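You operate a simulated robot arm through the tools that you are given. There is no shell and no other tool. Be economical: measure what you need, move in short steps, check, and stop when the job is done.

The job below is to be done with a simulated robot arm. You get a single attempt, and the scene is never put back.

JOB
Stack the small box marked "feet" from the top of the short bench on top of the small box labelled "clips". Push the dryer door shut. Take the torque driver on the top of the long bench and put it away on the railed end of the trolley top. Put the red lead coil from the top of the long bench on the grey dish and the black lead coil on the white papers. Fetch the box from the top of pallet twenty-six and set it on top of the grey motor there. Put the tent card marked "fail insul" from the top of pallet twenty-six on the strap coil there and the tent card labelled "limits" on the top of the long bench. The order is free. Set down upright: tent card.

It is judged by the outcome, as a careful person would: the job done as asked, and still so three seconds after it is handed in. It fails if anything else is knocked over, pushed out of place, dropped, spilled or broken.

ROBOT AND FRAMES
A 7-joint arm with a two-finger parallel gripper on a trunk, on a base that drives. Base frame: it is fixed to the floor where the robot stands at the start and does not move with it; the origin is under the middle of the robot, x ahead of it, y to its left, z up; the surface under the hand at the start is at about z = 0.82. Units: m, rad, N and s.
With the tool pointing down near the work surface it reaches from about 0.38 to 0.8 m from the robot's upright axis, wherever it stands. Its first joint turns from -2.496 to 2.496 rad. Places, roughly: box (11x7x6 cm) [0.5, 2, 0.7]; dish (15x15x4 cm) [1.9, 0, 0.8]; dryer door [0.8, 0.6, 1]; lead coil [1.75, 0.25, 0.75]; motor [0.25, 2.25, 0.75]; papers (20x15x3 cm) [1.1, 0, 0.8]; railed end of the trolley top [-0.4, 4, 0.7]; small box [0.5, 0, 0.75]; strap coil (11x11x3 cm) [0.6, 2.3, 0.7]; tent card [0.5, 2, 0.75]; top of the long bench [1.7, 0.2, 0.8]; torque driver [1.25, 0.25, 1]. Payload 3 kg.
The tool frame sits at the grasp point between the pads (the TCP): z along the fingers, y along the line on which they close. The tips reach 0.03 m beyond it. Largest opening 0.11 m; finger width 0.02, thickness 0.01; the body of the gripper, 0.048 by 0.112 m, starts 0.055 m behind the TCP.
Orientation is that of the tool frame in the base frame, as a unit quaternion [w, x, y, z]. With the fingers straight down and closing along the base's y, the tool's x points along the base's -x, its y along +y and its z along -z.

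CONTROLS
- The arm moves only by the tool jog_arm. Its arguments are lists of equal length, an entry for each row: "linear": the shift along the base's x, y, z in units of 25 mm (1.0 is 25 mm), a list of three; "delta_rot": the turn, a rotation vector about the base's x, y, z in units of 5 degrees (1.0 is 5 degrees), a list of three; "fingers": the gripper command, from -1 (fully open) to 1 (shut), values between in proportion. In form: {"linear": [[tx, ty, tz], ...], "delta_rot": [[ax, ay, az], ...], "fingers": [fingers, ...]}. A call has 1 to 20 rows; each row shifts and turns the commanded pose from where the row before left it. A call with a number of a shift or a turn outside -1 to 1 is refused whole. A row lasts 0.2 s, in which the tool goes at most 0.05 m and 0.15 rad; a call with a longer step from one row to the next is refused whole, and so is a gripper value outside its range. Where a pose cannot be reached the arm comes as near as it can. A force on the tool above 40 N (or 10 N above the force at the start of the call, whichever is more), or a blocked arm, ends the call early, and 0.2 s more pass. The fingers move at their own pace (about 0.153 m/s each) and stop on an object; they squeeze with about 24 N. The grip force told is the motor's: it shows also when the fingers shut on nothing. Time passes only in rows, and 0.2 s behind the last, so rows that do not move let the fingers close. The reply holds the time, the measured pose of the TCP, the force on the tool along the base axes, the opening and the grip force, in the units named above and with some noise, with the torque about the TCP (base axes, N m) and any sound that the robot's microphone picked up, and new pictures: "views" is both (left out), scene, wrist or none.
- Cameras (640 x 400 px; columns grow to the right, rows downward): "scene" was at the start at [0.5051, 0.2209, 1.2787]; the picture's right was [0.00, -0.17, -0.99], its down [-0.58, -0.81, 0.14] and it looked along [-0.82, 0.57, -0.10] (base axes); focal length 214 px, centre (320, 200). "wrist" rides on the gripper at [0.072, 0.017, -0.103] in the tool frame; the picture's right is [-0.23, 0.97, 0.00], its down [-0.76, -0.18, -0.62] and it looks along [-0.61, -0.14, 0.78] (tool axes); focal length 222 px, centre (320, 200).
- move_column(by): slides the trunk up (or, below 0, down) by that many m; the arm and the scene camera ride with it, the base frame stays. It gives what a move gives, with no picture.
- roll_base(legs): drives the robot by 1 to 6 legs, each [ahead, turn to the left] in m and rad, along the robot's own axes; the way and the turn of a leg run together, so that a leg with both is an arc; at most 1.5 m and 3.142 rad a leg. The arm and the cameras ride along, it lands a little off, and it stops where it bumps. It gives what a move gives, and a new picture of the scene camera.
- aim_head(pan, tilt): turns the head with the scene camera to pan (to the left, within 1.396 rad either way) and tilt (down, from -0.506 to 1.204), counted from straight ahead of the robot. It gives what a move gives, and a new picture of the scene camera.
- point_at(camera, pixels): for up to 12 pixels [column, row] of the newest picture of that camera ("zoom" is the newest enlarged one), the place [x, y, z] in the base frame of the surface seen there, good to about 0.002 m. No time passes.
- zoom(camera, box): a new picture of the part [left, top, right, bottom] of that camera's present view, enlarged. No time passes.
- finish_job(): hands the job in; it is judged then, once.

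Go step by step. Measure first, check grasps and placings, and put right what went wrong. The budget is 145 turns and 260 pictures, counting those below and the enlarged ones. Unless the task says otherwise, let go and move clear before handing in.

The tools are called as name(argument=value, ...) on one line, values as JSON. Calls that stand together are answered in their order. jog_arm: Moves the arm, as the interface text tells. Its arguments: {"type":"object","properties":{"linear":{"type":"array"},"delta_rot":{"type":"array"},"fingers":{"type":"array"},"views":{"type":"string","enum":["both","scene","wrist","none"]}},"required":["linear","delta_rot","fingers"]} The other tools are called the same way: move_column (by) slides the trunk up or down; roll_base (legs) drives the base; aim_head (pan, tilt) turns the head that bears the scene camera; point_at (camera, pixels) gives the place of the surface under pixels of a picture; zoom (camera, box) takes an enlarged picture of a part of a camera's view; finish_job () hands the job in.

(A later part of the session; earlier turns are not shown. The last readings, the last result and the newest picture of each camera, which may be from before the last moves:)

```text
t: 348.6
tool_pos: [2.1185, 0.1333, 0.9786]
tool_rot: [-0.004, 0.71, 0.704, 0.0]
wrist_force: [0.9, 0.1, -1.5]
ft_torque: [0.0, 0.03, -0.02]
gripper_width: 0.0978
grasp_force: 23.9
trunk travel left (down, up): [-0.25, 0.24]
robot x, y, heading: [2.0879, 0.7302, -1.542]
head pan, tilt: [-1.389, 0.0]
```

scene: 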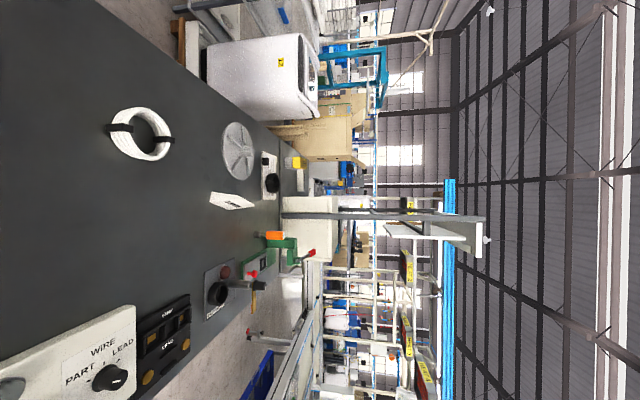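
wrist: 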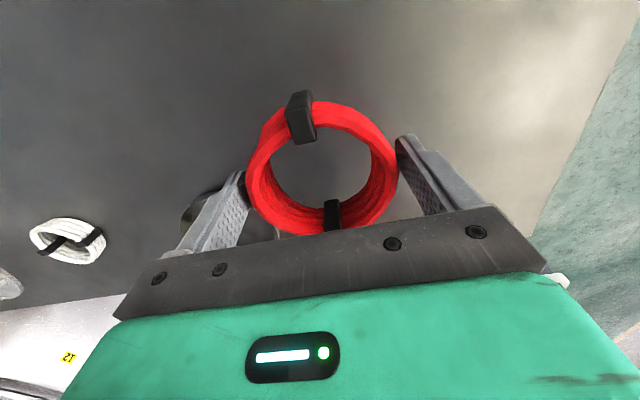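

The red coil is held. I carry it over the dish and check alignment there.

jog_arm(linear=[[-0.878, -0.717, 0], [-0.878, -0.717, 0], [-0.878, -0.717, 0], [-0.878, -0.717, 0], [-0.878, -0.717, 0], [-0.878, -0.717, 0], [-0.878, -0.717, 0], [-0.878, -0.717, 0], [0, 0, -0.5], [0, 0, 0]], delta_rot=[[0, 0, 0], [0, 0, 0], [0, 0, 0], [0, 0, 0], [0, 0, 0], [0, 0, 0], [0, 0, 0], [0, 0, 0], [0, 0, 0], [0, 0, 0]], fingers=[1, 1, 1, 1, 1, 1, 1, 1, 1, 1], views="wrist")

```text
t: 350.8
tool_pos: [1.9442, -0.0116, 0.9645]
tool_rot: [-0.005, 0.71, 0.704, 0.0]
wrist_force: [-0.1, 0.3, -1.3]
ft_torque: [0.01, -0.01, -0.01]
gripper_width: 0.0976
grasp_force: 24.0
trunk travel left (down, up): [-0.25, 0.24]
robot x, y, heading: [2.0902, 0.7257, -1.542]
head pan, tilt: [-1.389, 0.0]
```

wrist: 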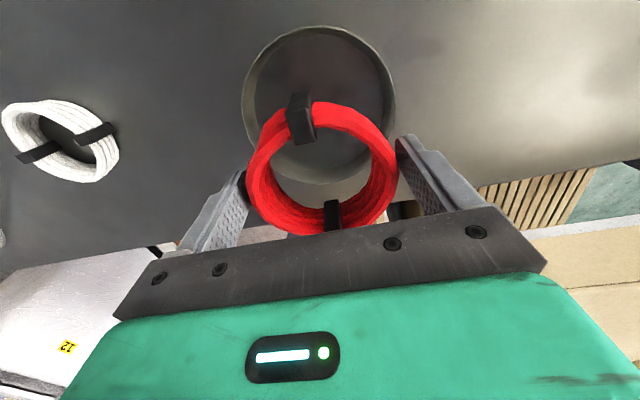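

I verify the dish rim from this view before lowering.

point_at(camera="wrist", pixels=[[246, 105], [394, 100], [318, 29], [250, 75], [385, 70], [320, 60], [275, 45], [365, 45]])

```text
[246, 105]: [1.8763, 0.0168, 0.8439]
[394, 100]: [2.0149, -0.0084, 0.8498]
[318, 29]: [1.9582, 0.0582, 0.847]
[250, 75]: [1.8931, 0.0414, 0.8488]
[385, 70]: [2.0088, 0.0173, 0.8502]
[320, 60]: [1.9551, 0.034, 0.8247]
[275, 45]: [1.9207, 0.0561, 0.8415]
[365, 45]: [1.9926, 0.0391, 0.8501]
```

Circle fit gives the dish centre (1.942,-0.0125), radius 0.073; the hand is within 2 mm. I lower into the dish, open slightly, and rise.

jog_arm(linear=[[0, 0, -1], [0, 0, -1], [0, 0, -1], [0, 0, -0.9], [0, 0, -0.2], [0, 0, 0], [0, 0, 0], [0, 0, 0], [0, 0, 0]], delta_rot=[[0, 0, 0], [0, 0, 0], [0, 0, 0], [0, 0, 0], [0, 0, 0], [0, 0, 0], [0, 0, 0], [0, 0, 0], [0, 0, 0]], fingers=[1, 1, 1, 1, 1, 1, -0.9, -0.9, -0.9], views="none")

jog_arm(linear=[[0, 0, 0.5], [0, 0, 1], [0, 0, 1], [0, 0, 1], [0, 1, 1], [0, 1, 1], [0, 1, 1], [0, 1, 1], [0, 1, 0], [0, 1, 0], [0, 1, 0]], delta_rot=[[0, 0, 0], [0, 0, 0], [0, 0, 0], [0, 0, 0], [0, 0, 0], [0, 0, 0], [0, 0, 0], [0, 0, 0], [0, 0, 0], [0, 0, 0], [0, 0, 0]], fingers=[-0.9, -0.9, -0.9, -1, -1, -1, -1, -1, -1, -1, -1], views="none")

aim_head(pan=0, tilt=-0.2)

```text
t: 352.8
tool_pos: [1.9447, -0.0124, 0.8619]
tool_rot: [-0.004, 0.71, 0.704, -0.001]
wrist_force: [-0.3, -0.4, 0.2]
ft_torque: [0.01, 0.02, -0.01]
gripper_width: 0.1044
grasp_force: 0.1
trunk travel left (down, up): [-0.25, 0.24]
robot x, y, heading: [2.0885, 0.7279, -1.541]
head pan, tilt: [-1.389, 0.0]
```

```text
t: 355.2
tool_pos: [1.9444, 0.1628, 1.0523]
tool_rot: [-0.004, 0.71, 0.704, -0.001]
wrist_force: [-0.4, -0.1, 0.3]
ft_torque: [0.07, 0.02, -0.01]
gripper_width: 0.1096
grasp_force: 0.0
trunk travel left (down, up): [-0.25, 0.24]
robot x, y, heading: [2.0908, 0.7344, -1.543]
head pan, tilt: [-1.389, 0.0]
```

```text
t: 356.7
tool_pos: [1.9438, 0.1626, 1.0517]
tool_rot: [-0.003, 0.709, 0.705, -0.001]
wrist_force: [0.3, 0.0, 0.3]
ft_torque: [0.01, 0.04, 0.01]
gripper_width: 0.1101
grasp_force: 0.1
trunk travel left (down, up): [-0.25, 0.24]
robot x, y, heading: [2.0888, 0.7272, -1.54]
head pan, tilt: [0.0, -0.201]
```

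scene: 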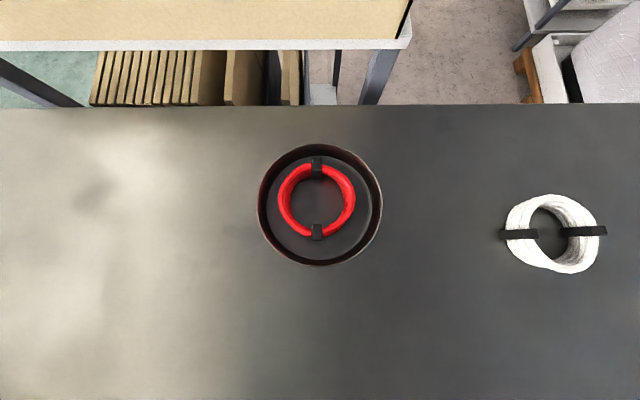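

The red coil lies in the dish. Next the torque driver: I drive back along the bench to about x=1.39.

jog_arm(linear=[[0.5, 0.8, 0.5], [0.5, 0.8, 0.5], [0.5, 0.8, 0.5], [0.5, 0.8, 0.5]], delta_rot=[[0, 0, 0], [0, 0, 0], [0, 0, 0], [0, 0, 0]], fingers=[-1, -1, -1, -1], views="none")

roll_base(legs=[[-0.3, 0], [0, -1.6], [0.68, 0], [0, 1.571], [0.22, 0]])

aim_head(pan=0, tilt=0)

```text
t: 357.7
tool_pos: [1.9927, 0.2426, 1.1011]
tool_rot: [-0.004, 0.71, 0.704, -0.001]
wrist_force: [-0.4, -0.5, -0.3]
ft_torque: [0.01, 0.0, -0.04]
gripper_width: 0.1102
grasp_force: 0.0
trunk travel left (down, up): [-0.25, 0.24]
robot x, y, heading: [2.0871, 0.7296, -1.542]
head pan, tilt: [0.0, -0.201]
```

```text
t: 372.2
tool_pos: [1.2913, 0.3242, 1.1009]
tool_rot: [-0.004, 0.724, 0.69, 0.0]
wrist_force: [1.2, 0.0, 0.6]
ft_torque: [0.0, 0.01, -0.03]
gripper_width: 0.1099
grasp_force: 0.1
trunk travel left (down, up): [-0.25, 0.24]
robot x, y, heading: [1.383, 0.8066, -1.584]
head pan, tilt: [0.0, -0.201]
```

scene: 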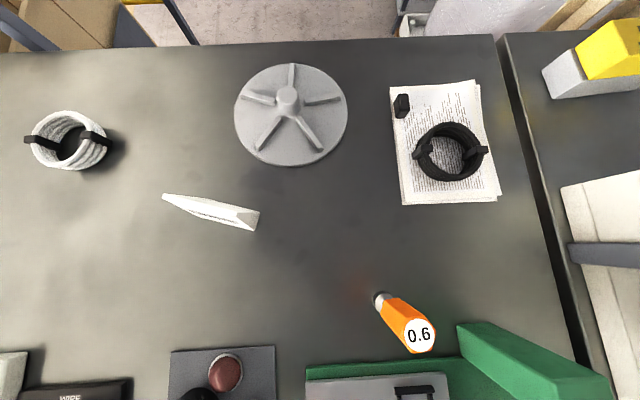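

```text
t: 373.0
tool_pos: [1.2928, 0.324, 1.1018]
tool_rot: [-0.004, 0.724, 0.69, -0.001]
wrist_force: [-0.8, 0.0, 0.3]
ft_torque: [-0.02, 0.01, -0.01]
gripper_width: 0.11
grasp_force: 0.1
trunk travel left (down, up): [-0.25, 0.24]
robot x, y, heading: [1.3824, 0.8065, -1.582]
head pan, tilt: [0.0, 0.0]
```

scene: 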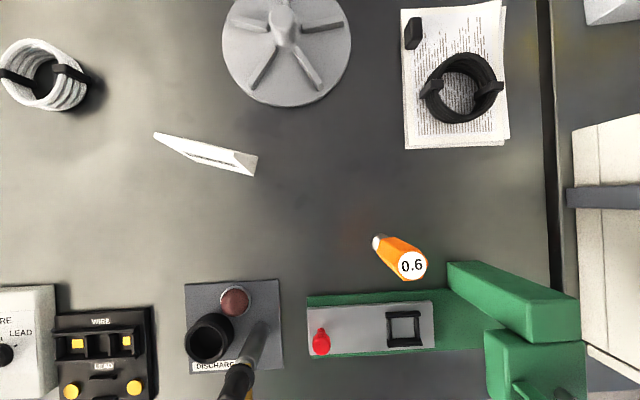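

The black coil is well on the papers and LIMITS stands. I measure the driver: cap (411,265), foot (378,241), and the vice nearby.

point_at(camera="scene", pixels=[[411, 265], [399, 266], [425, 264], [411, 277], [411, 252], [378, 241], [390, 250], [450, 275], [480, 280], [385, 250], [373, 240], [450, 265]])

zoom(camera="scene", box=[360, 225, 460, 295])

```text
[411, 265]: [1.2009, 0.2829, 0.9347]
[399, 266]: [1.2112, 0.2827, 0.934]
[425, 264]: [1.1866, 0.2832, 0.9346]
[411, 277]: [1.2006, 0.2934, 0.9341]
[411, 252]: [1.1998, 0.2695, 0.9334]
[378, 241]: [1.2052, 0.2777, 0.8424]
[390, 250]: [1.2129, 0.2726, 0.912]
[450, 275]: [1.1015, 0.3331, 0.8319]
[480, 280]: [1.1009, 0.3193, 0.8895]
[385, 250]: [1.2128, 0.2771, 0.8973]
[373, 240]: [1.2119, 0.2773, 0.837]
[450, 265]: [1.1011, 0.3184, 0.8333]
```

```text
5.71 times, centred on (410, 260) of scene
```

zoom: 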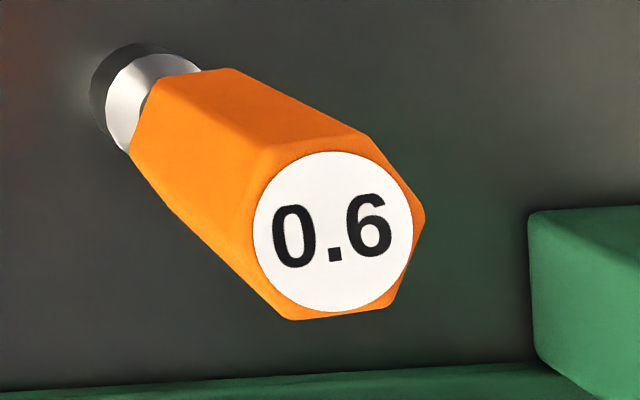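

The driver's axis is at (1.200,0.2815), top z=0.934. I go down over it with open fingers, grip the handle and lift.

aim_head(pan=1.39, tilt=0)

jog_arm(linear=[[-0.933, -0.425, 0], [-0.933, -0.425, 0], [-0.933, -0.425, 0], [-0.933, -0.425, 0], [0, 0, -1], [0, 0, -1], [0, 0, -1], [0, 0, -1], [0, 0, -0.5], [0, 0, 0]], delta_rot=[[0, 0, 0], [0, 0, 0], [0, 0, 0], [0, 0, 0], [0, 0, 0], [0, 0, 0], [0, 0, 0], [0, 0, 0], [0, 0, 0], [0, 0, 0]], fingers=[-1, -1, -1, -1, -1, -1, -1, -1, -1, -1], views="wrist")

```text
t: 374.5
tool_pos: [1.2913, 0.3239, 1.1011]
tool_rot: [-0.004, 0.724, 0.69, -0.001]
wrist_force: [-0.8, 0.5, 0.4]
ft_torque: [0.02, 0.02, 0.01]
gripper_width: 0.1102
grasp_force: 0.0
trunk travel left (down, up): [-0.25, 0.24]
robot x, y, heading: [1.3864, 0.8071, -1.584]
head pan, tilt: [1.389, 0.0]
```

scene: 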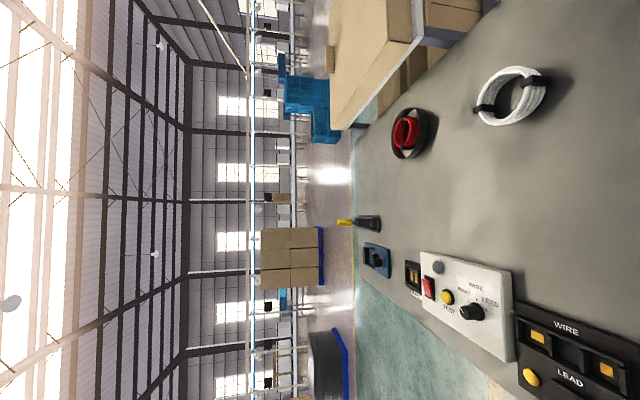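

```text
t: 376.7
tool_pos: [1.1983, 0.2826, 0.988]
tool_rot: [-0.005, 0.724, 0.69, -0.001]
wrist_force: [0.8, -0.6, 0.1]
ft_torque: [0.01, 0.04, -0.03]
gripper_width: 0.1103
grasp_force: 0.1
trunk travel left (down, up): [-0.25, 0.24]
robot x, y, heading: [1.3884, 0.8052, -1.582]
head pan, tilt: [1.389, 0.0]
```

wrist: 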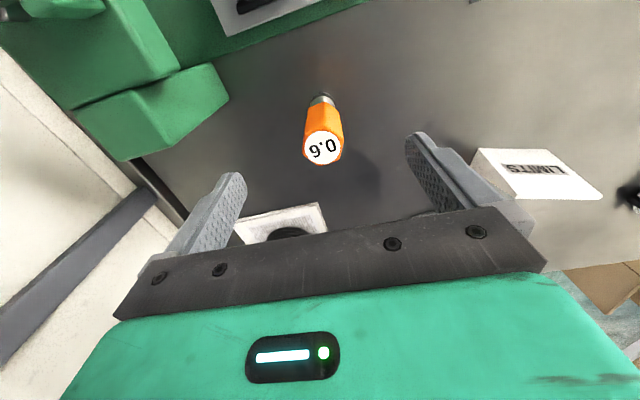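

jog_arm(linear=[[0, 0, -1], [0, 0, -1], [0, 0, -1], [0, 0, -0.4], [0, 0, 0], [0, 0, 0], [0, 0, 0], [0, 0, 0]], delta_rot=[[0, 0, 0], [0, 0, 0], [0, 0, 0], [0, 0, 0], [0, 0, 0], [0, 0, 0], [0, 0, 0], [0, 0, 0]], fingers=[-1, -1, -1, -1, 0.4, 1, 1, 1], views="none")

jog_arm(linear=[[0, 0, 1], [0, 0, 1], [0, 0, 1], [0, 0, 1], [0, 0, 1], [0, 0, 1], [0.5, 0.5, 1], [0.5, 0.5, 1], [0.5, 0.5, 1]], delta_rot=[[0, 0, 0], [0, 0, 0], [0, 0, 0], [0, 0, 0], [0, 0, 0], [0, 0, 0], [0, 0, 0], [0, 0, 0], [0, 0, 0]], fingers=[1, 1, 1, 1, 1, 1, 1, 1, 1], views="wrist")

```text
t: 378.5
tool_pos: [1.198, 0.2815, 0.9031]
tool_rot: [-0.004, 0.724, 0.69, -0.001]
wrist_force: [0.7, -0.8, 0.2]
ft_torque: [-0.04, -0.1, 0.01]
gripper_width: 0.034
grasp_force: 23.4
trunk travel left (down, up): [-0.25, 0.24]
robot x, y, heading: [1.3863, 0.8072, -1.585]
head pan, tilt: [1.389, 0.0]
```

```text
t: 380.5
tool_pos: [1.2353, 0.321, 1.1276]
tool_rot: [-0.004, 0.724, 0.69, 0.0]
wrist_force: [0.2, -1.0, -0.8]
ft_torque: [0.04, 0.0, 0.01]
gripper_width: 0.034
grasp_force: 23.8
trunk travel left (down, up): [-0.25, 0.24]
robot x, y, heading: [1.3858, 0.8102, -1.581]
head pan, tilt: [1.389, 0.0]
```

wrist: 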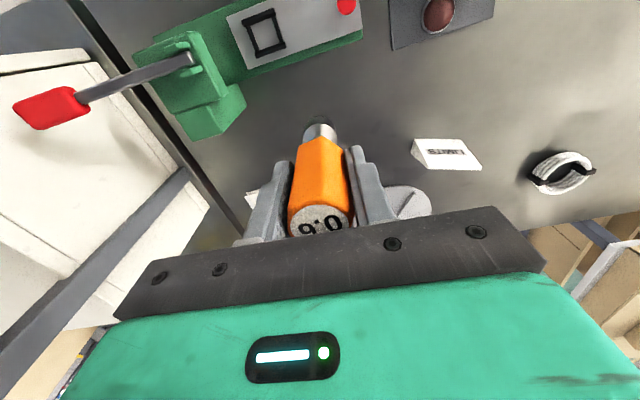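

The driver is held upright. I raise the trunk, back straight north along x≈1.4 to y≈3.0, and turn to face west along the corridor to the trolley.

move_column(by=0.15)

roll_base(legs=[[-1.2, 0], [-1.0, 0], [0, -1.556]])

aim_head(pan=0, tilt=-0.5)

aim_head(pan=-0.6, tilt=-0.5)

```text
t: 382.2
tool_pos: [1.2363, 0.3193, 1.2785]
tool_rot: [-0.005, 0.724, 0.689, 0.0]
wrist_force: [0.4, -0.3, -2.0]
ft_torque: [-0.01, -0.02, -0.03]
gripper_width: 0.0333
grasp_force: 24.2
trunk travel left (down, up): [-0.4, 0.09]
robot x, y, heading: [1.3824, 0.8064, -1.583]
head pan, tilt: [1.389, 0.0]
```

```text
t: 396.9
tool_pos: [0.9696, 3.1437, 1.2786]
tool_rot: [-0.004, 0.999, -0.032, 0.003]
wrist_force: [0.6, 0.1, -1.2]
ft_torque: [0.0, -0.01, -0.01]
gripper_width: 0.03
grasp_force: 24.8
trunk travel left (down, up): [-0.4, 0.09]
robot x, y, heading: [1.4534, 2.9239, 3.115]
head pan, tilt: [1.389, 0.0]
```

scene: 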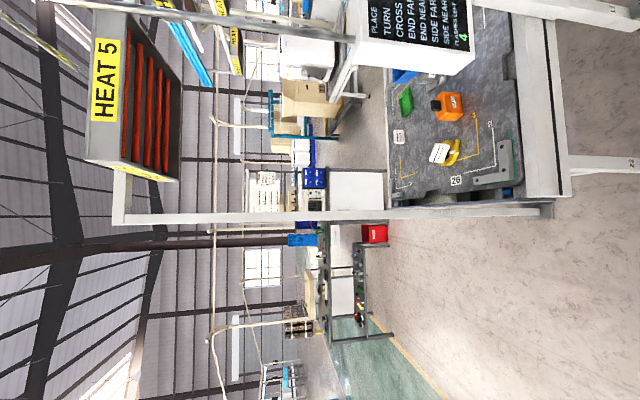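

```text
t: 398.4
tool_pos: [0.9684, 3.143, 1.2783]
tool_rot: [-0.004, 0.999, -0.034, 0.004]
wrist_force: [0.1, -1.1, -0.9]
ft_torque: [-0.01, -0.02, 0.02]
gripper_width: 0.0302
grasp_force: 23.8
trunk travel left (down, up): [-0.4, 0.09]
robot x, y, heading: [1.4516, 2.9256, 3.113]
head pan, tilt: [0.0, -0.499]
```

scene: 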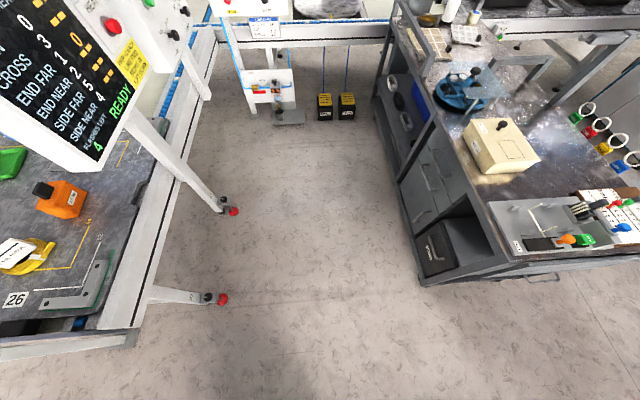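

```text
t: 399.4
tool_pos: [0.9684, 3.1451, 1.2773]
tool_rot: [-0.004, 0.999, -0.033, 0.003]
wrist_force: [-0.9, -0.1, -2.3]
ft_torque: [0.04, 0.02, 0.02]
gripper_width: 0.0301
grasp_force: 23.0
trunk travel left (down, up): [-0.4, 0.09]
robot x, y, heading: [1.4489, 2.9275, 3.114]
head pan, tilt: [-0.6, -0.499]
```

scene: 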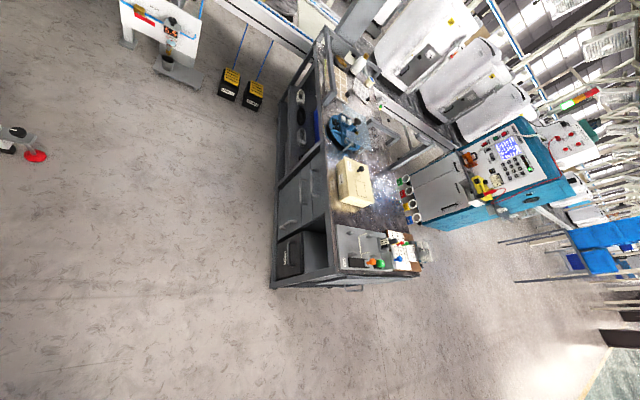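

The trolley is ahead-right; its far end seems railed (400,20). I measure clearances with one more aim.

aim_head(pan=-0.3, tilt=-0.5)

zoom(camera="scene", box=[260, 0, 460, 160])

```text
t: 400.2
tool_pos: [0.9695, 3.1436, 1.2782]
tool_rot: [-0.003, 0.999, -0.034, 0.002]
wrist_force: [0.2, -0.4, -2.2]
ft_torque: [0.02, 0.02, 0.02]
gripper_width: 0.0303
grasp_force: 23.5
trunk travel left (down, up): [-0.4, 0.09]
robot x, y, heading: [1.4495, 2.9255, 3.115]
head pan, tilt: [-0.3, -0.499]
```

scene: 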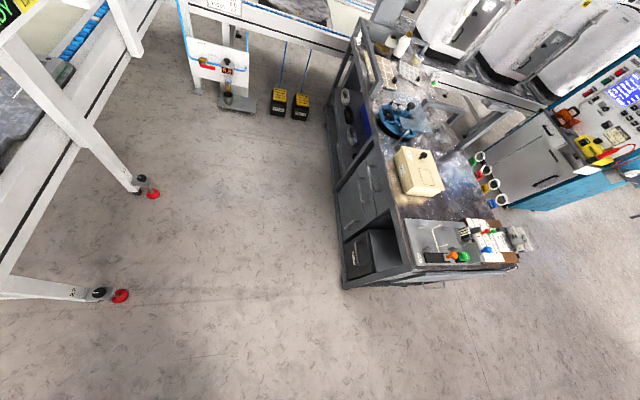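

```text
2.50 times, centred on (360, 80) of scene
```

zoom: 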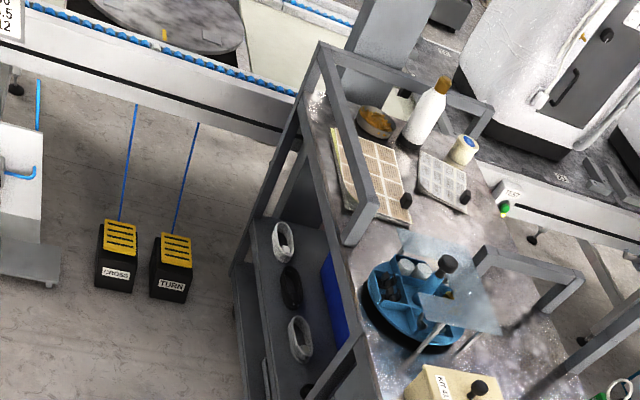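

The far end has a three-sided rail with sheets, a bowl, a bottle, and a cap inside. I measure it.

point_at(camera="zoom", pixels=[[320, 48], [483, 108], [362, 238], [400, 235], [375, 120], [412, 140], [370, 180], [442, 180], [330, 115], [425, 215], [420, 160], [230, 290]])

point_at(camera="scene", pixels=[[145, 192], [120, 296], [240, 105], [345, 285], [330, 130], [280, 110], [410, 270], [225, 60], [280, 35], [130, 190]])

```text
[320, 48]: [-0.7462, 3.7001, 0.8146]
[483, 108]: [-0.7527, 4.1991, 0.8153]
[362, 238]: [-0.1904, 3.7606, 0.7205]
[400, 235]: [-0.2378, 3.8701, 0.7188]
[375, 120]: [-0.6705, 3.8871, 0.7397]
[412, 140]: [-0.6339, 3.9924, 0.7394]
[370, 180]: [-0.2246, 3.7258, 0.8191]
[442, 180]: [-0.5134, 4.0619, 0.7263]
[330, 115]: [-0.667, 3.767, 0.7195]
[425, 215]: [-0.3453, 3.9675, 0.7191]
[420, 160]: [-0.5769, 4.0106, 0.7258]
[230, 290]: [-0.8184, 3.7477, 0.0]
```

```text
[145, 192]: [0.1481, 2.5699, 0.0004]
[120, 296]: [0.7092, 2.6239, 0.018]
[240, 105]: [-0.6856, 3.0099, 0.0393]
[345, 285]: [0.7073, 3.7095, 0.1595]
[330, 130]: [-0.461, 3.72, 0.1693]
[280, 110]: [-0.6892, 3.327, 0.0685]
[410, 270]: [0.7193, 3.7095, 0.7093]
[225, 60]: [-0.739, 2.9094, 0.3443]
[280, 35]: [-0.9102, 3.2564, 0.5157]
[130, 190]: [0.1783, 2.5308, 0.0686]
```

Free trolley surface inside the rails is near (-0.35,3.96) (top 0.719, rail top 0.815). I turn to face east, back west along the corridor to x≈-0.25, then face north.

roll_base(legs=[[0, 3.14], [-1.45, 0], [-0.25, 0], [0, 1.597]])

aim_head(pan=0, tilt=-0.4)

```text
t: 405.6
tool_pos: [1.5548, 2.4082, 1.279]
tool_rot: [-0.005, 0.485, 0.874, -0.002]
wrist_force: [1.5, 1.4, -1.4]
ft_torque: [-0.05, 0.11, -0.02]
gripper_width: 0.0299
grasp_force: 24.1
trunk travel left (down, up): [-0.4, 0.09]
robot x, y, heading: [1.3805, 2.8861, -0.946]
head pan, tilt: [-0.3, -0.499]
stopped in leg 1: the robot was blocked; the commanded pose is now the measured one
```

scene: 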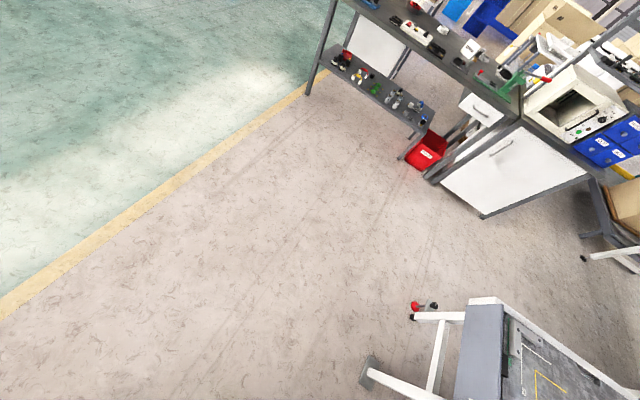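

```text
t: 406.4
tool_pos: [1.5553, 2.4068, 1.2794]
tool_rot: [-0.006, 0.486, 0.874, -0.001]
wrist_force: [-0.4, 0.4, -2.6]
ft_torque: [0.02, 0.01, 0.02]
gripper_width: 0.0301
grasp_force: 24.1
trunk travel left (down, up): [-0.4, 0.09]
robot x, y, heading: [1.3789, 2.8786, -0.947]
head pan, tilt: [0.0, -0.4]
```

scene: 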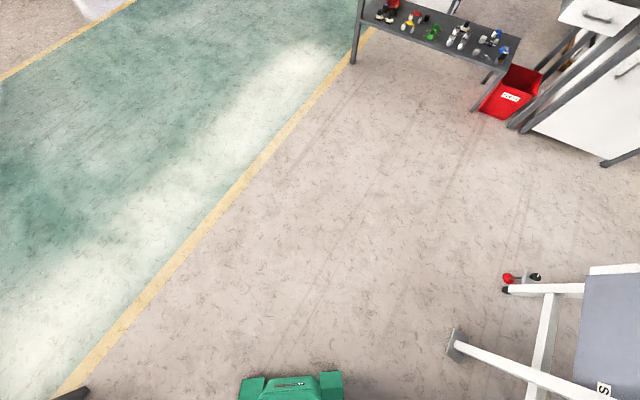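

The base was blocked in the turn. A dark foot shows at (70,395), lower left; I measure what is near before moving on.

point_at(camera="scene", pixels=[[70, 394], [290, 380], [245, 390], [340, 385], [455, 345]])

aim_head(pan=1.1, tilt=0.6)

```text
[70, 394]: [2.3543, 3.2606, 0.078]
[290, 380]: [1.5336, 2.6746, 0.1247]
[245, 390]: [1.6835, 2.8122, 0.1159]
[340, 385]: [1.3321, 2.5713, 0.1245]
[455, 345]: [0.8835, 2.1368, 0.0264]
```

```text
t: 407.7
tool_pos: [1.554, 2.4055, 1.2796]
tool_rot: [-0.004, 0.486, 0.874, -0.002]
wrist_force: [0.0, 0.7, -2.2]
ft_torque: [0.0, 0.01, 0.01]
gripper_width: 0.0298
grasp_force: 24.3
trunk travel left (down, up): [-0.4, 0.09]
robot x, y, heading: [1.3827, 2.8846, -0.947]
head pan, tilt: [1.1, 0.6]
```

scene: 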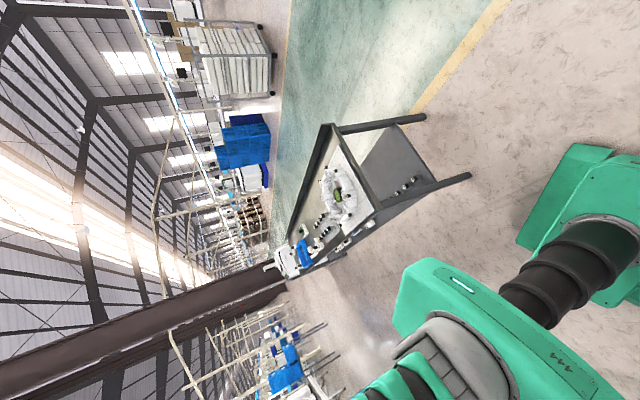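

point_at(camera="scene", pixels=[[466, 178], [378, 212], [424, 118], [330, 255], [450, 290], [590, 380], [400, 340], [540, 180], [345, 225]])

aim_head(pan=0.7, tilt=1.15)

```text
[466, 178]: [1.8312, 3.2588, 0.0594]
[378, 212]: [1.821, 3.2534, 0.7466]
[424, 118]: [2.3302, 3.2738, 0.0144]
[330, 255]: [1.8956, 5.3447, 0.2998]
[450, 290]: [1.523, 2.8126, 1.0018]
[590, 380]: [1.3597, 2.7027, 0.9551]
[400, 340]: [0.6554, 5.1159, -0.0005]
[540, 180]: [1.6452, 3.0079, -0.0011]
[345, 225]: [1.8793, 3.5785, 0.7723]
```

```text
t: 408.7
tool_pos: [1.5547, 2.4055, 1.2791]
tool_rot: [-0.005, 0.486, 0.874, -0.002]
wrist_force: [0.0, -0.3, -0.9]
ft_torque: [0.03, 0.01, -0.02]
gripper_width: 0.03
grasp_force: 24.1
trunk travel left (down, up): [-0.4, 0.09]
robot x, y, heading: [1.3795, 2.8859, -0.947]
head pan, tilt: [0.7, 1.15]
```

scene: 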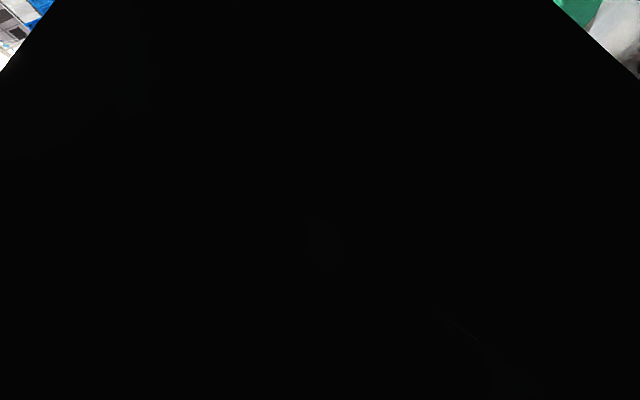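

Nothing is clearly in contact; the table corner stands at (1.83,3.26). I roll ahead a little, then continue the turn.

roll_base(legs=[[0.08, 0], [0, 0.9]])

aim_head(pan=0, tilt=-0.3)

```text
t: 412.1
tool_pos: [1.9114, 2.6565, 1.2791]
tool_rot: [-0.003, 0.059, 0.998, -0.004]
wrist_force: [0.4, 0.6, -2.1]
ft_torque: [0.01, 0.02, 0.0]
gripper_width: 0.0301
grasp_force: 23.8
trunk travel left (down, up): [-0.4, 0.09]
robot x, y, heading: [1.4223, 2.7827, -0.057]
head pan, tilt: [0.7, 1.15]
```

scene: 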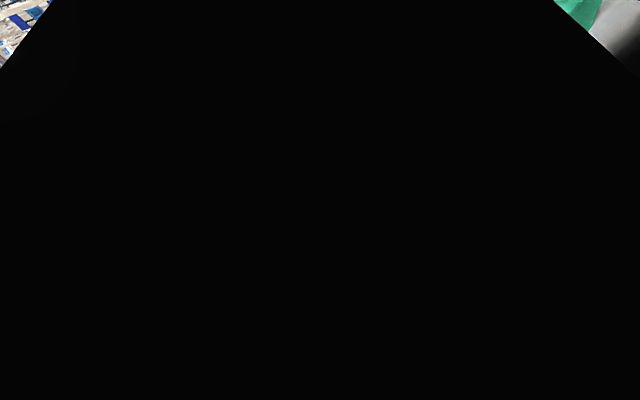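

```text
t: 413.6
tool_pos: [1.9085, 2.6578, 1.2786]
tool_rot: [-0.004, 0.06, 0.998, -0.003]
wrist_force: [-0.6, -0.1, -1.2]
ft_torque: [-0.03, -0.04, 0.01]
gripper_width: 0.03
grasp_force: 23.8
trunk travel left (down, up): [-0.4, 0.09]
robot x, y, heading: [1.424, 2.7854, -0.059]
head pan, tilt: [0.0, -0.3]
```

scene: 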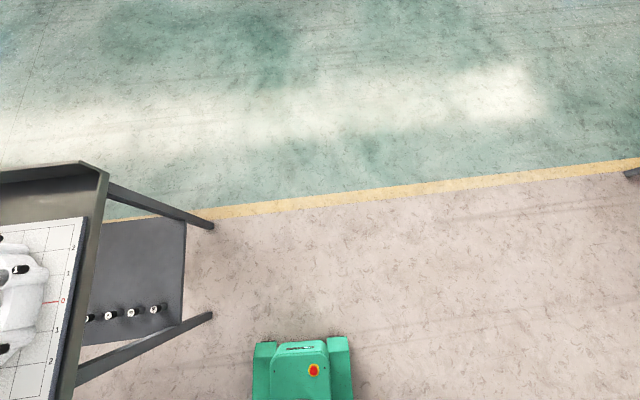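

The turn completed; heading is about east. I back north-west first, then straight west to x≈-0.25, staying clear of the conveyor's feet.

roll_base(legs=[[0, -0.29], [-0.62, 0], [0, 0.32], [-1.1, 0]])

aim_head(pan=0.9, tilt=0.2)

```text
t: 424.3
tool_pos: [0.2363, 2.9096, 1.2801]
tool_rot: [-0.004, 0.025, 1.0, -0.003]
wrist_force: [1.3, -0.5, -2.2]
ft_torque: [0.0, -0.02, 0.0]
gripper_width: 0.0299
grasp_force: 24.0
trunk travel left (down, up): [-0.4, 0.09]
robot x, y, heading: [-0.2529, 3.0046, 0.008]
head pan, tilt: [0.0, -0.3]
```

scene: 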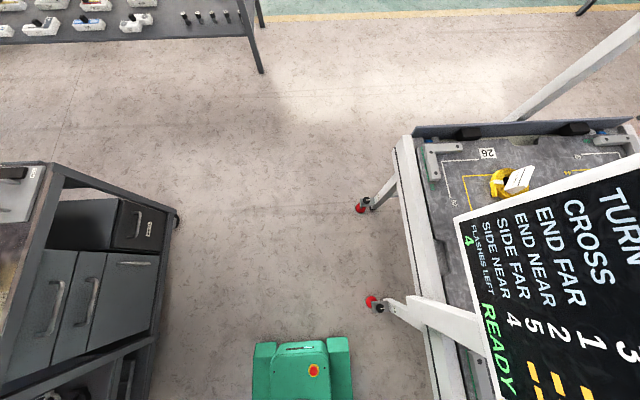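

```text
t: 425.5
tool_pos: [0.2372, 2.909, 1.2795]
tool_rot: [-0.004, 0.026, 1.0, -0.003]
wrist_force: [-0.5, 0.2, -1.2]
ft_torque: [-0.04, 0.0, 0.01]
gripper_width: 0.0301
grasp_force: 24.0
trunk travel left (down, up): [-0.4, 0.09]
robot x, y, heading: [-0.258, 3.0063, 0.014]
head pan, tilt: [0.901, 0.201]
```

scene: 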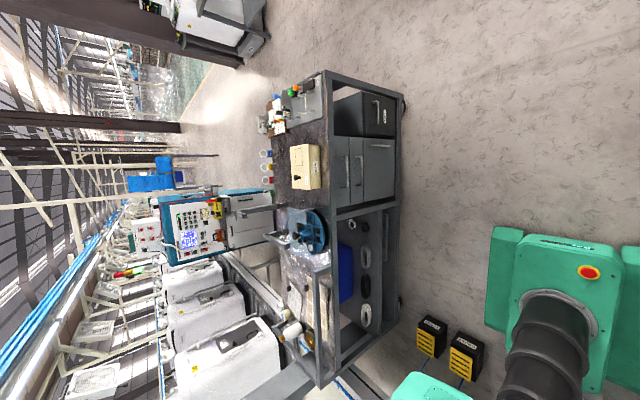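

The TURN/CROSS pedals are at (430,335) and (465,355). I measure them before turning.

point_at(camera="scene", pixels=[[430, 335], [467, 355], [480, 375], [440, 340], [325, 165], [325, 290], [325, 375]])

```text
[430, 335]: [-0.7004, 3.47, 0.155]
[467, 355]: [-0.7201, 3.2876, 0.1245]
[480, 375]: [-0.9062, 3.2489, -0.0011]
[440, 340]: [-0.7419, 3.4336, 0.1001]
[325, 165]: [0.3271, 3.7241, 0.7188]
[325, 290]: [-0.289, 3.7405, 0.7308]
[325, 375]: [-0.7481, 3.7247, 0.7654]
```

Pedals are at x≈-0.7, clear of the base. I turn north, roll ahead 0.25 m and view the trolley top.

roll_base(legs=[[0, 1.56], [0.2, 0]])

aim_head(pan=0, tilt=-0.3)

```text
t: 431.1
tool_pos: [-0.1768, 3.6952, 1.2794]
tool_rot: [0.0, -0.698, 0.716, -0.006]
wrist_force: [0.7, -1.1, -1.3]
ft_torque: [0.0, 0.03, -0.01]
gripper_width: 0.0301
grasp_force: 24.0
trunk travel left (down, up): [-0.4, 0.09]
robot x, y, heading: [-0.211, 3.1983, 1.592]
head pan, tilt: [0.901, 0.201]
```

scene: 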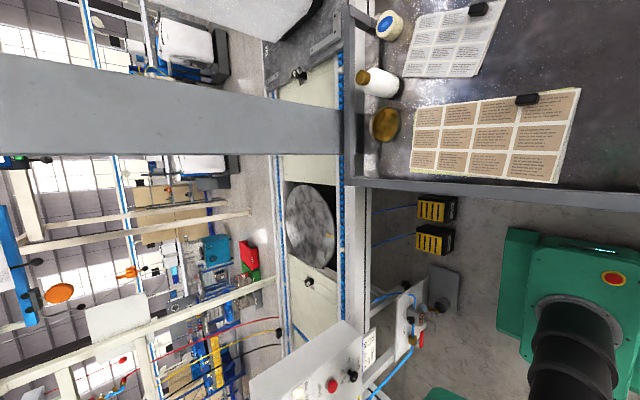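

```text
t: 432.3
tool_pos: [-0.1777, 3.6946, 1.2819]
tool_rot: [0.0, -0.698, 0.716, -0.005]
wrist_force: [0.2, 0.1, -1.9]
ft_torque: [0.0, 0.04, 0.01]
gripper_width: 0.0301
grasp_force: 23.8
trunk travel left (down, up): [-0.4, 0.09]
robot x, y, heading: [-0.2127, 3.2038, 1.599]
head pan, tilt: [0.0, -0.3]
```

scene: 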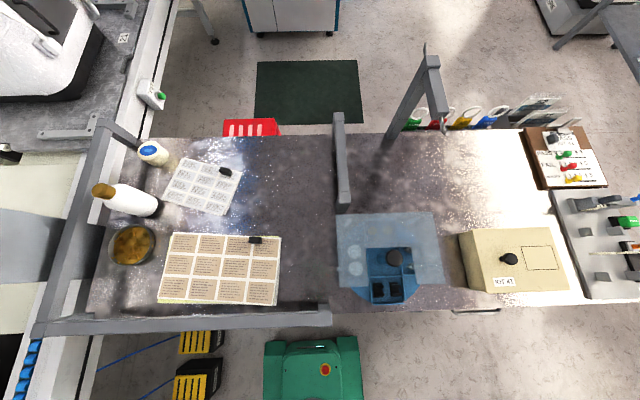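

Inside the rails there's free surface around (280,190), right of the white sheet. I measure it.

point_at(camera="scene", pixels=[[280, 190], [270, 210], [300, 220], [240, 170], [280, 237], [325, 318], [340, 200], [338, 120], [260, 150], [390, 140], [340, 225], [425, 60]])

zoom(camera="scene", box=[80, 110, 380, 340])

```text
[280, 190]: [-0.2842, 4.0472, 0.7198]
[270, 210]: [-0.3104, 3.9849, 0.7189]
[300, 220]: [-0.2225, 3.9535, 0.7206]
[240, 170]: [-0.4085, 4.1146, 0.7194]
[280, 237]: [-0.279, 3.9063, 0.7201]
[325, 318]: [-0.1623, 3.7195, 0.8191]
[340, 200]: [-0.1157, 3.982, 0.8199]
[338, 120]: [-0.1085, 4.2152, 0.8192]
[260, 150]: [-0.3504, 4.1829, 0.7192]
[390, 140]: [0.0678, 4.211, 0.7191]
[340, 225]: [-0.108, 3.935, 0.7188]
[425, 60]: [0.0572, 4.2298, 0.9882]
```

```text
1.74 times, centred on (230, 225) of scene
```

zoom: 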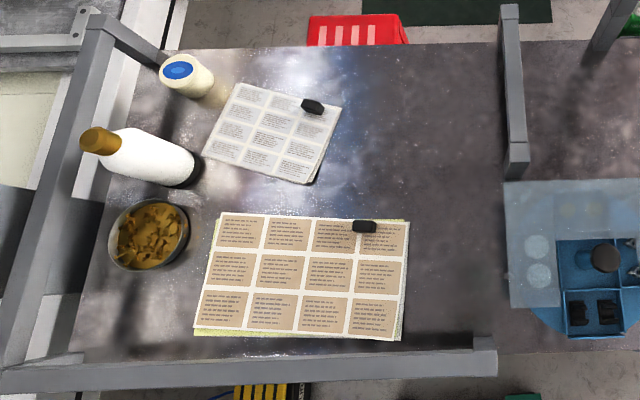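

The spot (-0.27,3.99) is free and inside the rails (bars at x≈-0.11, y≈3.70). I roll ahead 0.14 m, lower the trunk, and move over it.

roll_base(legs=[[0.14, 0]])

aim_head(pan=1.39, tilt=0)

move_column(by=-0.28)

jog_arm(linear=[[-0.5, 0.8, 0], [-0.5, 0.8, 0], [-0.5, 0.8, 0], [-0.5, 0.8, 0], [-0.5, 0.8, 0], [-0.5, 0.8, 0], [-0.5, 0.8, 0], [0, 0, 0]], delta_rot=[[0, 0, 0], [0, 0, 0], [0, 0, 0], [0, 0, 0], [0, 0, 0], [0, 0, 0], [0, 0, 0], [0, 0, 0]], fingers=[1, 1, 1, 1, 1, 1, 1, 1], views="wrist")

```text
t: 433.6
tool_pos: [-0.1822, 3.8343, 1.2797]
tool_rot: [0.001, -0.697, 0.717, -0.005]
wrist_force: [0.3, -0.6, -2.0]
ft_torque: [0.01, 0.0, 0.05]
gripper_width: 0.0302
grasp_force: 24.0
trunk travel left (down, up): [-0.4, 0.09]
robot x, y, heading: [-0.2197, 3.3448, 1.6]
head pan, tilt: [0.0, -0.3]
```

scene: 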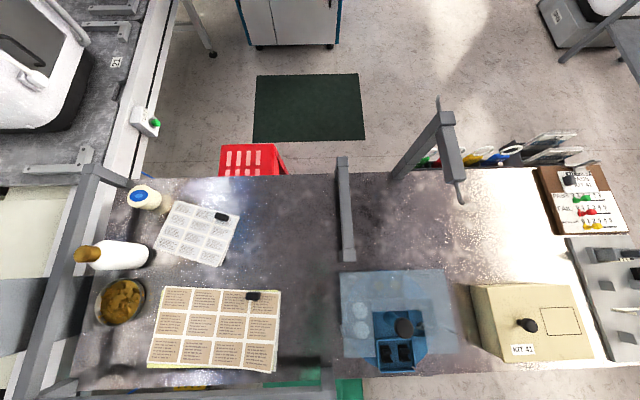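

```text
t: 435.1
tool_pos: [-0.1805, 3.8333, 1.281]
tool_rot: [0.0, -0.697, 0.717, -0.004]
wrist_force: [0.7, -1.1, -2.0]
ft_torque: [-0.01, -0.02, -0.03]
gripper_width: 0.0302
grasp_force: 23.9
trunk travel left (down, up): [-0.4, 0.09]
robot x, y, heading: [-0.2149, 3.3421, 1.6]
head pan, tilt: [1.389, 0.0]
```

scene: 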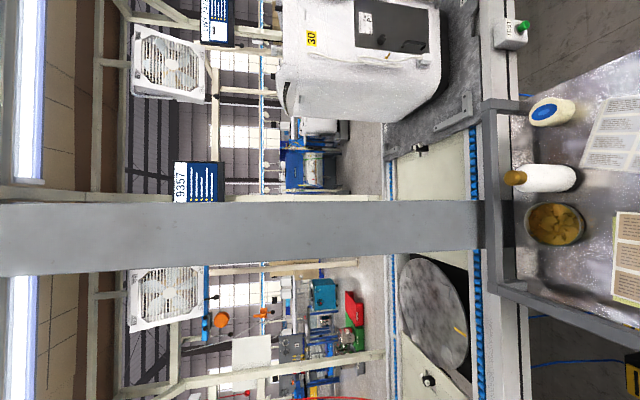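

```text
t: 438.0
tool_pos: [-0.1814, 3.8342, 1.0012]
tool_rot: [0.0, -0.697, 0.717, -0.005]
wrist_force: [0.7, 0.1, -2.2]
ft_torque: [-0.04, -0.01, -0.01]
gripper_width: 0.0299
grasp_force: 23.9
trunk travel left (down, up): [-0.12, 0.37]
robot x, y, heading: [-0.2114, 3.3395, 1.601]
head pan, tilt: [1.389, 0.0]
```

```text
t: 439.8
tool_pos: [-0.2691, 3.974, 1.0008]
tool_rot: [0.0, -0.698, 0.716, -0.005]
wrist_force: [-0.2, 0.2, -2.3]
ft_torque: [-0.04, 0.02, 0.02]
gripper_width: 0.0304
grasp_force: 24.5
trunk travel left (down, up): [-0.12, 0.37]
robot x, y, heading: [-0.2134, 3.3415, 1.598]
head pan, tilt: [1.389, 0.0]
```

wrist: 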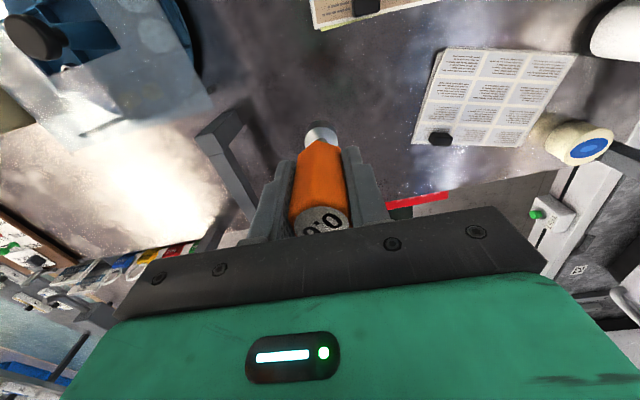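

I check the driver's uprightness in the grip from its foot and cap.

point_at(camera="wrist", pixels=[[320, 130], [320, 143], [320, 160], [322, 222], [310, 222], [336, 218], [298, 190], [346, 180], [306, 150], [338, 147]])

```text
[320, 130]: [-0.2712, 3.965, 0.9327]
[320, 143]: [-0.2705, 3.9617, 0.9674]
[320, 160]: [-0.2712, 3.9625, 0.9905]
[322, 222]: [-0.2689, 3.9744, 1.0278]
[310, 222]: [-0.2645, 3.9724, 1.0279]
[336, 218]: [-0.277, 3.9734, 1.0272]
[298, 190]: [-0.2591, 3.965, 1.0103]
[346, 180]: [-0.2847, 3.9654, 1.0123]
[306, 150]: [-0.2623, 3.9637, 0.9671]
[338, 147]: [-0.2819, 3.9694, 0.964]
```

The driver hangs straight, with its foot about 0.088 below the TCP. I lower to just above the trolley top.

jog_arm(linear=[[0, 0, -1], [0, 0, -1], [0, 0, -1], [0, 0, -1], [0, 0, -1], [0, 0, -1], [0, 0, -1], [0, 0, -0.4], [0, 0, 0]], delta_rot=[[0, 0, 0], [0, 0, 0], [0, 0, 0], [0, 0, 0], [0, 0, 0], [0, 0, 0], [0, 0, 0], [0, 0, 0], [0, 0, 0]], fingers=[1, 1, 1, 1, 1, 1, 1, 1, 1], views="none")

jog_arm(linear=[[0, 0, -0.12], [0, 0, -0.08], [0, 0, 0]], delta_rot=[[0, 0, 0], [0, 0, 0], [0, 0, 0]], fingers=[1, 1, 1], views="wrist")

```text
t: 441.8
tool_pos: [-0.2689, 3.9742, 0.8149]
tool_rot: [0.0, -0.697, 0.717, -0.005]
wrist_force: [1.2, 0.0, -0.8]
ft_torque: [0.0, 0.01, 0.02]
gripper_width: 0.0304
grasp_force: 24.2
trunk travel left (down, up): [-0.12, 0.37]
robot x, y, heading: [-0.2125, 3.3386, 1.598]
head pan, tilt: [1.389, 0.0]
```

```text
t: 442.6
tool_pos: [-0.2697, 3.9733, 0.8099]
tool_rot: [0.0, -0.697, 0.717, -0.006]
wrist_force: [-0.1, 0.2, -2.6]
ft_torque: [0.0, 0.01, -0.01]
gripper_width: 0.0304
grasp_force: 23.5
trunk travel left (down, up): [-0.12, 0.37]
robot x, y, heading: [-0.216, 3.3399, 1.595]
head pan, tilt: [1.389, 0.0]
```

wrist: 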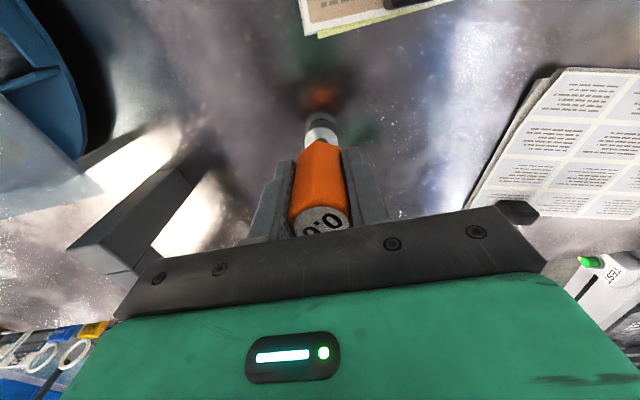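

No contact yet. I step down in millimetres, watching the force.

jog_arm(linear=[[0, 0, -0.06], [0, 0, 0]], delta_rot=[[0, 0, 0], [0, 0, 0]], fingers=[1, 1], views="none")

jog_arm(linear=[[0, 0, -0.06], [0, 0, 0]], delta_rot=[[0, 0, 0], [0, 0, 0]], fingers=[1, 1], views="none")

jog_arm(linear=[[0, 0, -0.05], [0, 0, 0]], delta_rot=[[0, 0, 0], [0, 0, 0]], fingers=[1, 1], views="none")

```text
t: 443.2
tool_pos: [-0.2686, 3.9739, 0.8093]
tool_rot: [0.0, -0.697, 0.717, -0.004]
wrist_force: [-0.6, -0.3, -2.1]
ft_torque: [0.01, -0.02, -0.01]
gripper_width: 0.0301
grasp_force: 23.7
trunk travel left (down, up): [-0.12, 0.37]
robot x, y, heading: [-0.2151, 3.3441, 1.595]
head pan, tilt: [1.389, 0.0]
```

```text
t: 443.8
tool_pos: [-0.2694, 3.9736, 0.8076]
tool_rot: [0.0, -0.697, 0.717, -0.003]
wrist_force: [-0.9, 0.1, 3.6]
ft_torque: [0.04, 0.23, 0.0]
gripper_width: 0.0301
grasp_force: 24.2
trunk travel left (down, up): [-0.12, 0.37]
robot x, y, heading: [-0.2173, 3.3384, 1.592]
head pan, tilt: [1.389, 0.0]
```

```text
t: 444.4
tool_pos: [-0.2688, 3.9735, 0.8081]
tool_rot: [0.001, -0.697, 0.717, -0.004]
wrist_force: [0.2, -0.3, 19.3]
ft_torque: [0.05, 0.26, -0.01]
gripper_width: 0.0303
grasp_force: 24.1
trunk travel left (down, up): [-0.12, 0.37]
robot x, y, heading: [-0.2155, 3.3427, 1.599]
head pan, tilt: [1.389, 0.0]
```

Contact made (19 N). I ease up a touch and open gently.

jog_arm(linear=[[0, 0, 0.05], [0, 0, 0], [0, 0, 0], [0, 0, 0], [0, 0, 0], [0, 0, 0]], delta_rot=[[0, 0, 0], [0, 0, 0], [0, 0, 0], [0, 0, 0], [0, 0, 0], [0, 0, 0]], fingers=[1, 1, 0.4, 0.3, 0.2, 0.2], views="wrist")

```text
t: 445.8
tool_pos: [-0.2676, 3.9735, 0.8073]
tool_rot: [-0.001, -0.697, 0.717, -0.005]
wrist_force: [0.5, 0.4, 0.7]
ft_torque: [0.02, 0.01, 0.02]
gripper_width: 0.0439
grasp_force: 0.0
trunk travel left (down, up): [-0.12, 0.37]
robot x, y, heading: [-0.2169, 3.3413, 1.596]
head pan, tilt: [1.389, 0.0]
```

wrist: 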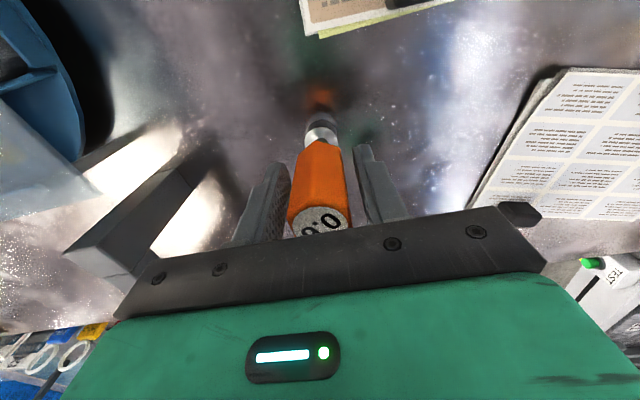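

The driver stands free between the open fingers. I open fully, rise straight up well clear, and look.

jog_arm(linear=[[0, 0, 0], [0, 0, 0], [0, 0, 0.6], [0, 0, 1], [0, 0, 1], [0, 0, 1], [0, 0, 1], [0, 0, 1], [0, 0, 1], [0, 0, 1], [0, -1, 1], [0, -1, 0]], delta_rot=[[0, 0, 0], [0, 0, 0], [0, 0, 0], [0, 0, 0], [0, 0, 0], [0, 0, 0], [0, 0, 0], [0, 0, 0], [0, 0, 0], [0, 0, 0], [0, 0, 0], [0, 0, 0]], fingers=[-0.5, -1, -1, -1, -1, -1, -1, -1, -1, -1, -1, -1], views="wrist")

aim_head(pan=0, tilt=-0.1)

```text
t: 448.4
tool_pos: [-0.2689, 3.9226, 1.0222]
tool_rot: [0.0, -0.697, 0.717, -0.005]
wrist_force: [0.7, 0.9, 0.3]
ft_torque: [-0.07, 0.02, -0.01]
gripper_width: 0.1099
grasp_force: 0.1
trunk travel left (down, up): [-0.12, 0.37]
robot x, y, heading: [-0.2165, 3.3414, 1.598]
head pan, tilt: [1.389, 0.0]
```

wrist: 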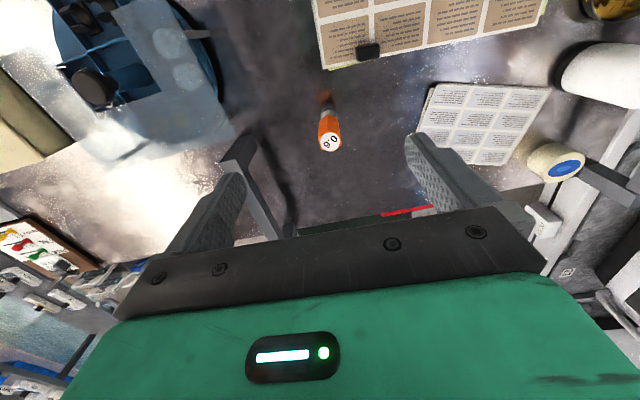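

```text
t: 449.9
tool_pos: [-0.2696, 3.9226, 1.0221]
tool_rot: [0.0, -0.697, 0.717, -0.004]
wrist_force: [0.1, -0.4, -0.5]
ft_torque: [0.0, 0.01, 0.01]
gripper_width: 0.1099
grasp_force: 0.0
trunk travel left (down, up): [-0.12, 0.37]
robot x, y, heading: [-0.2175, 3.3407, 1.596]
head pan, tilt: [0.0, -0.099]
```

scene: 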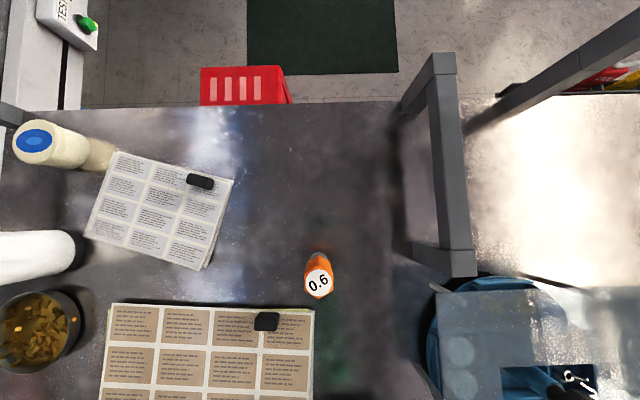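

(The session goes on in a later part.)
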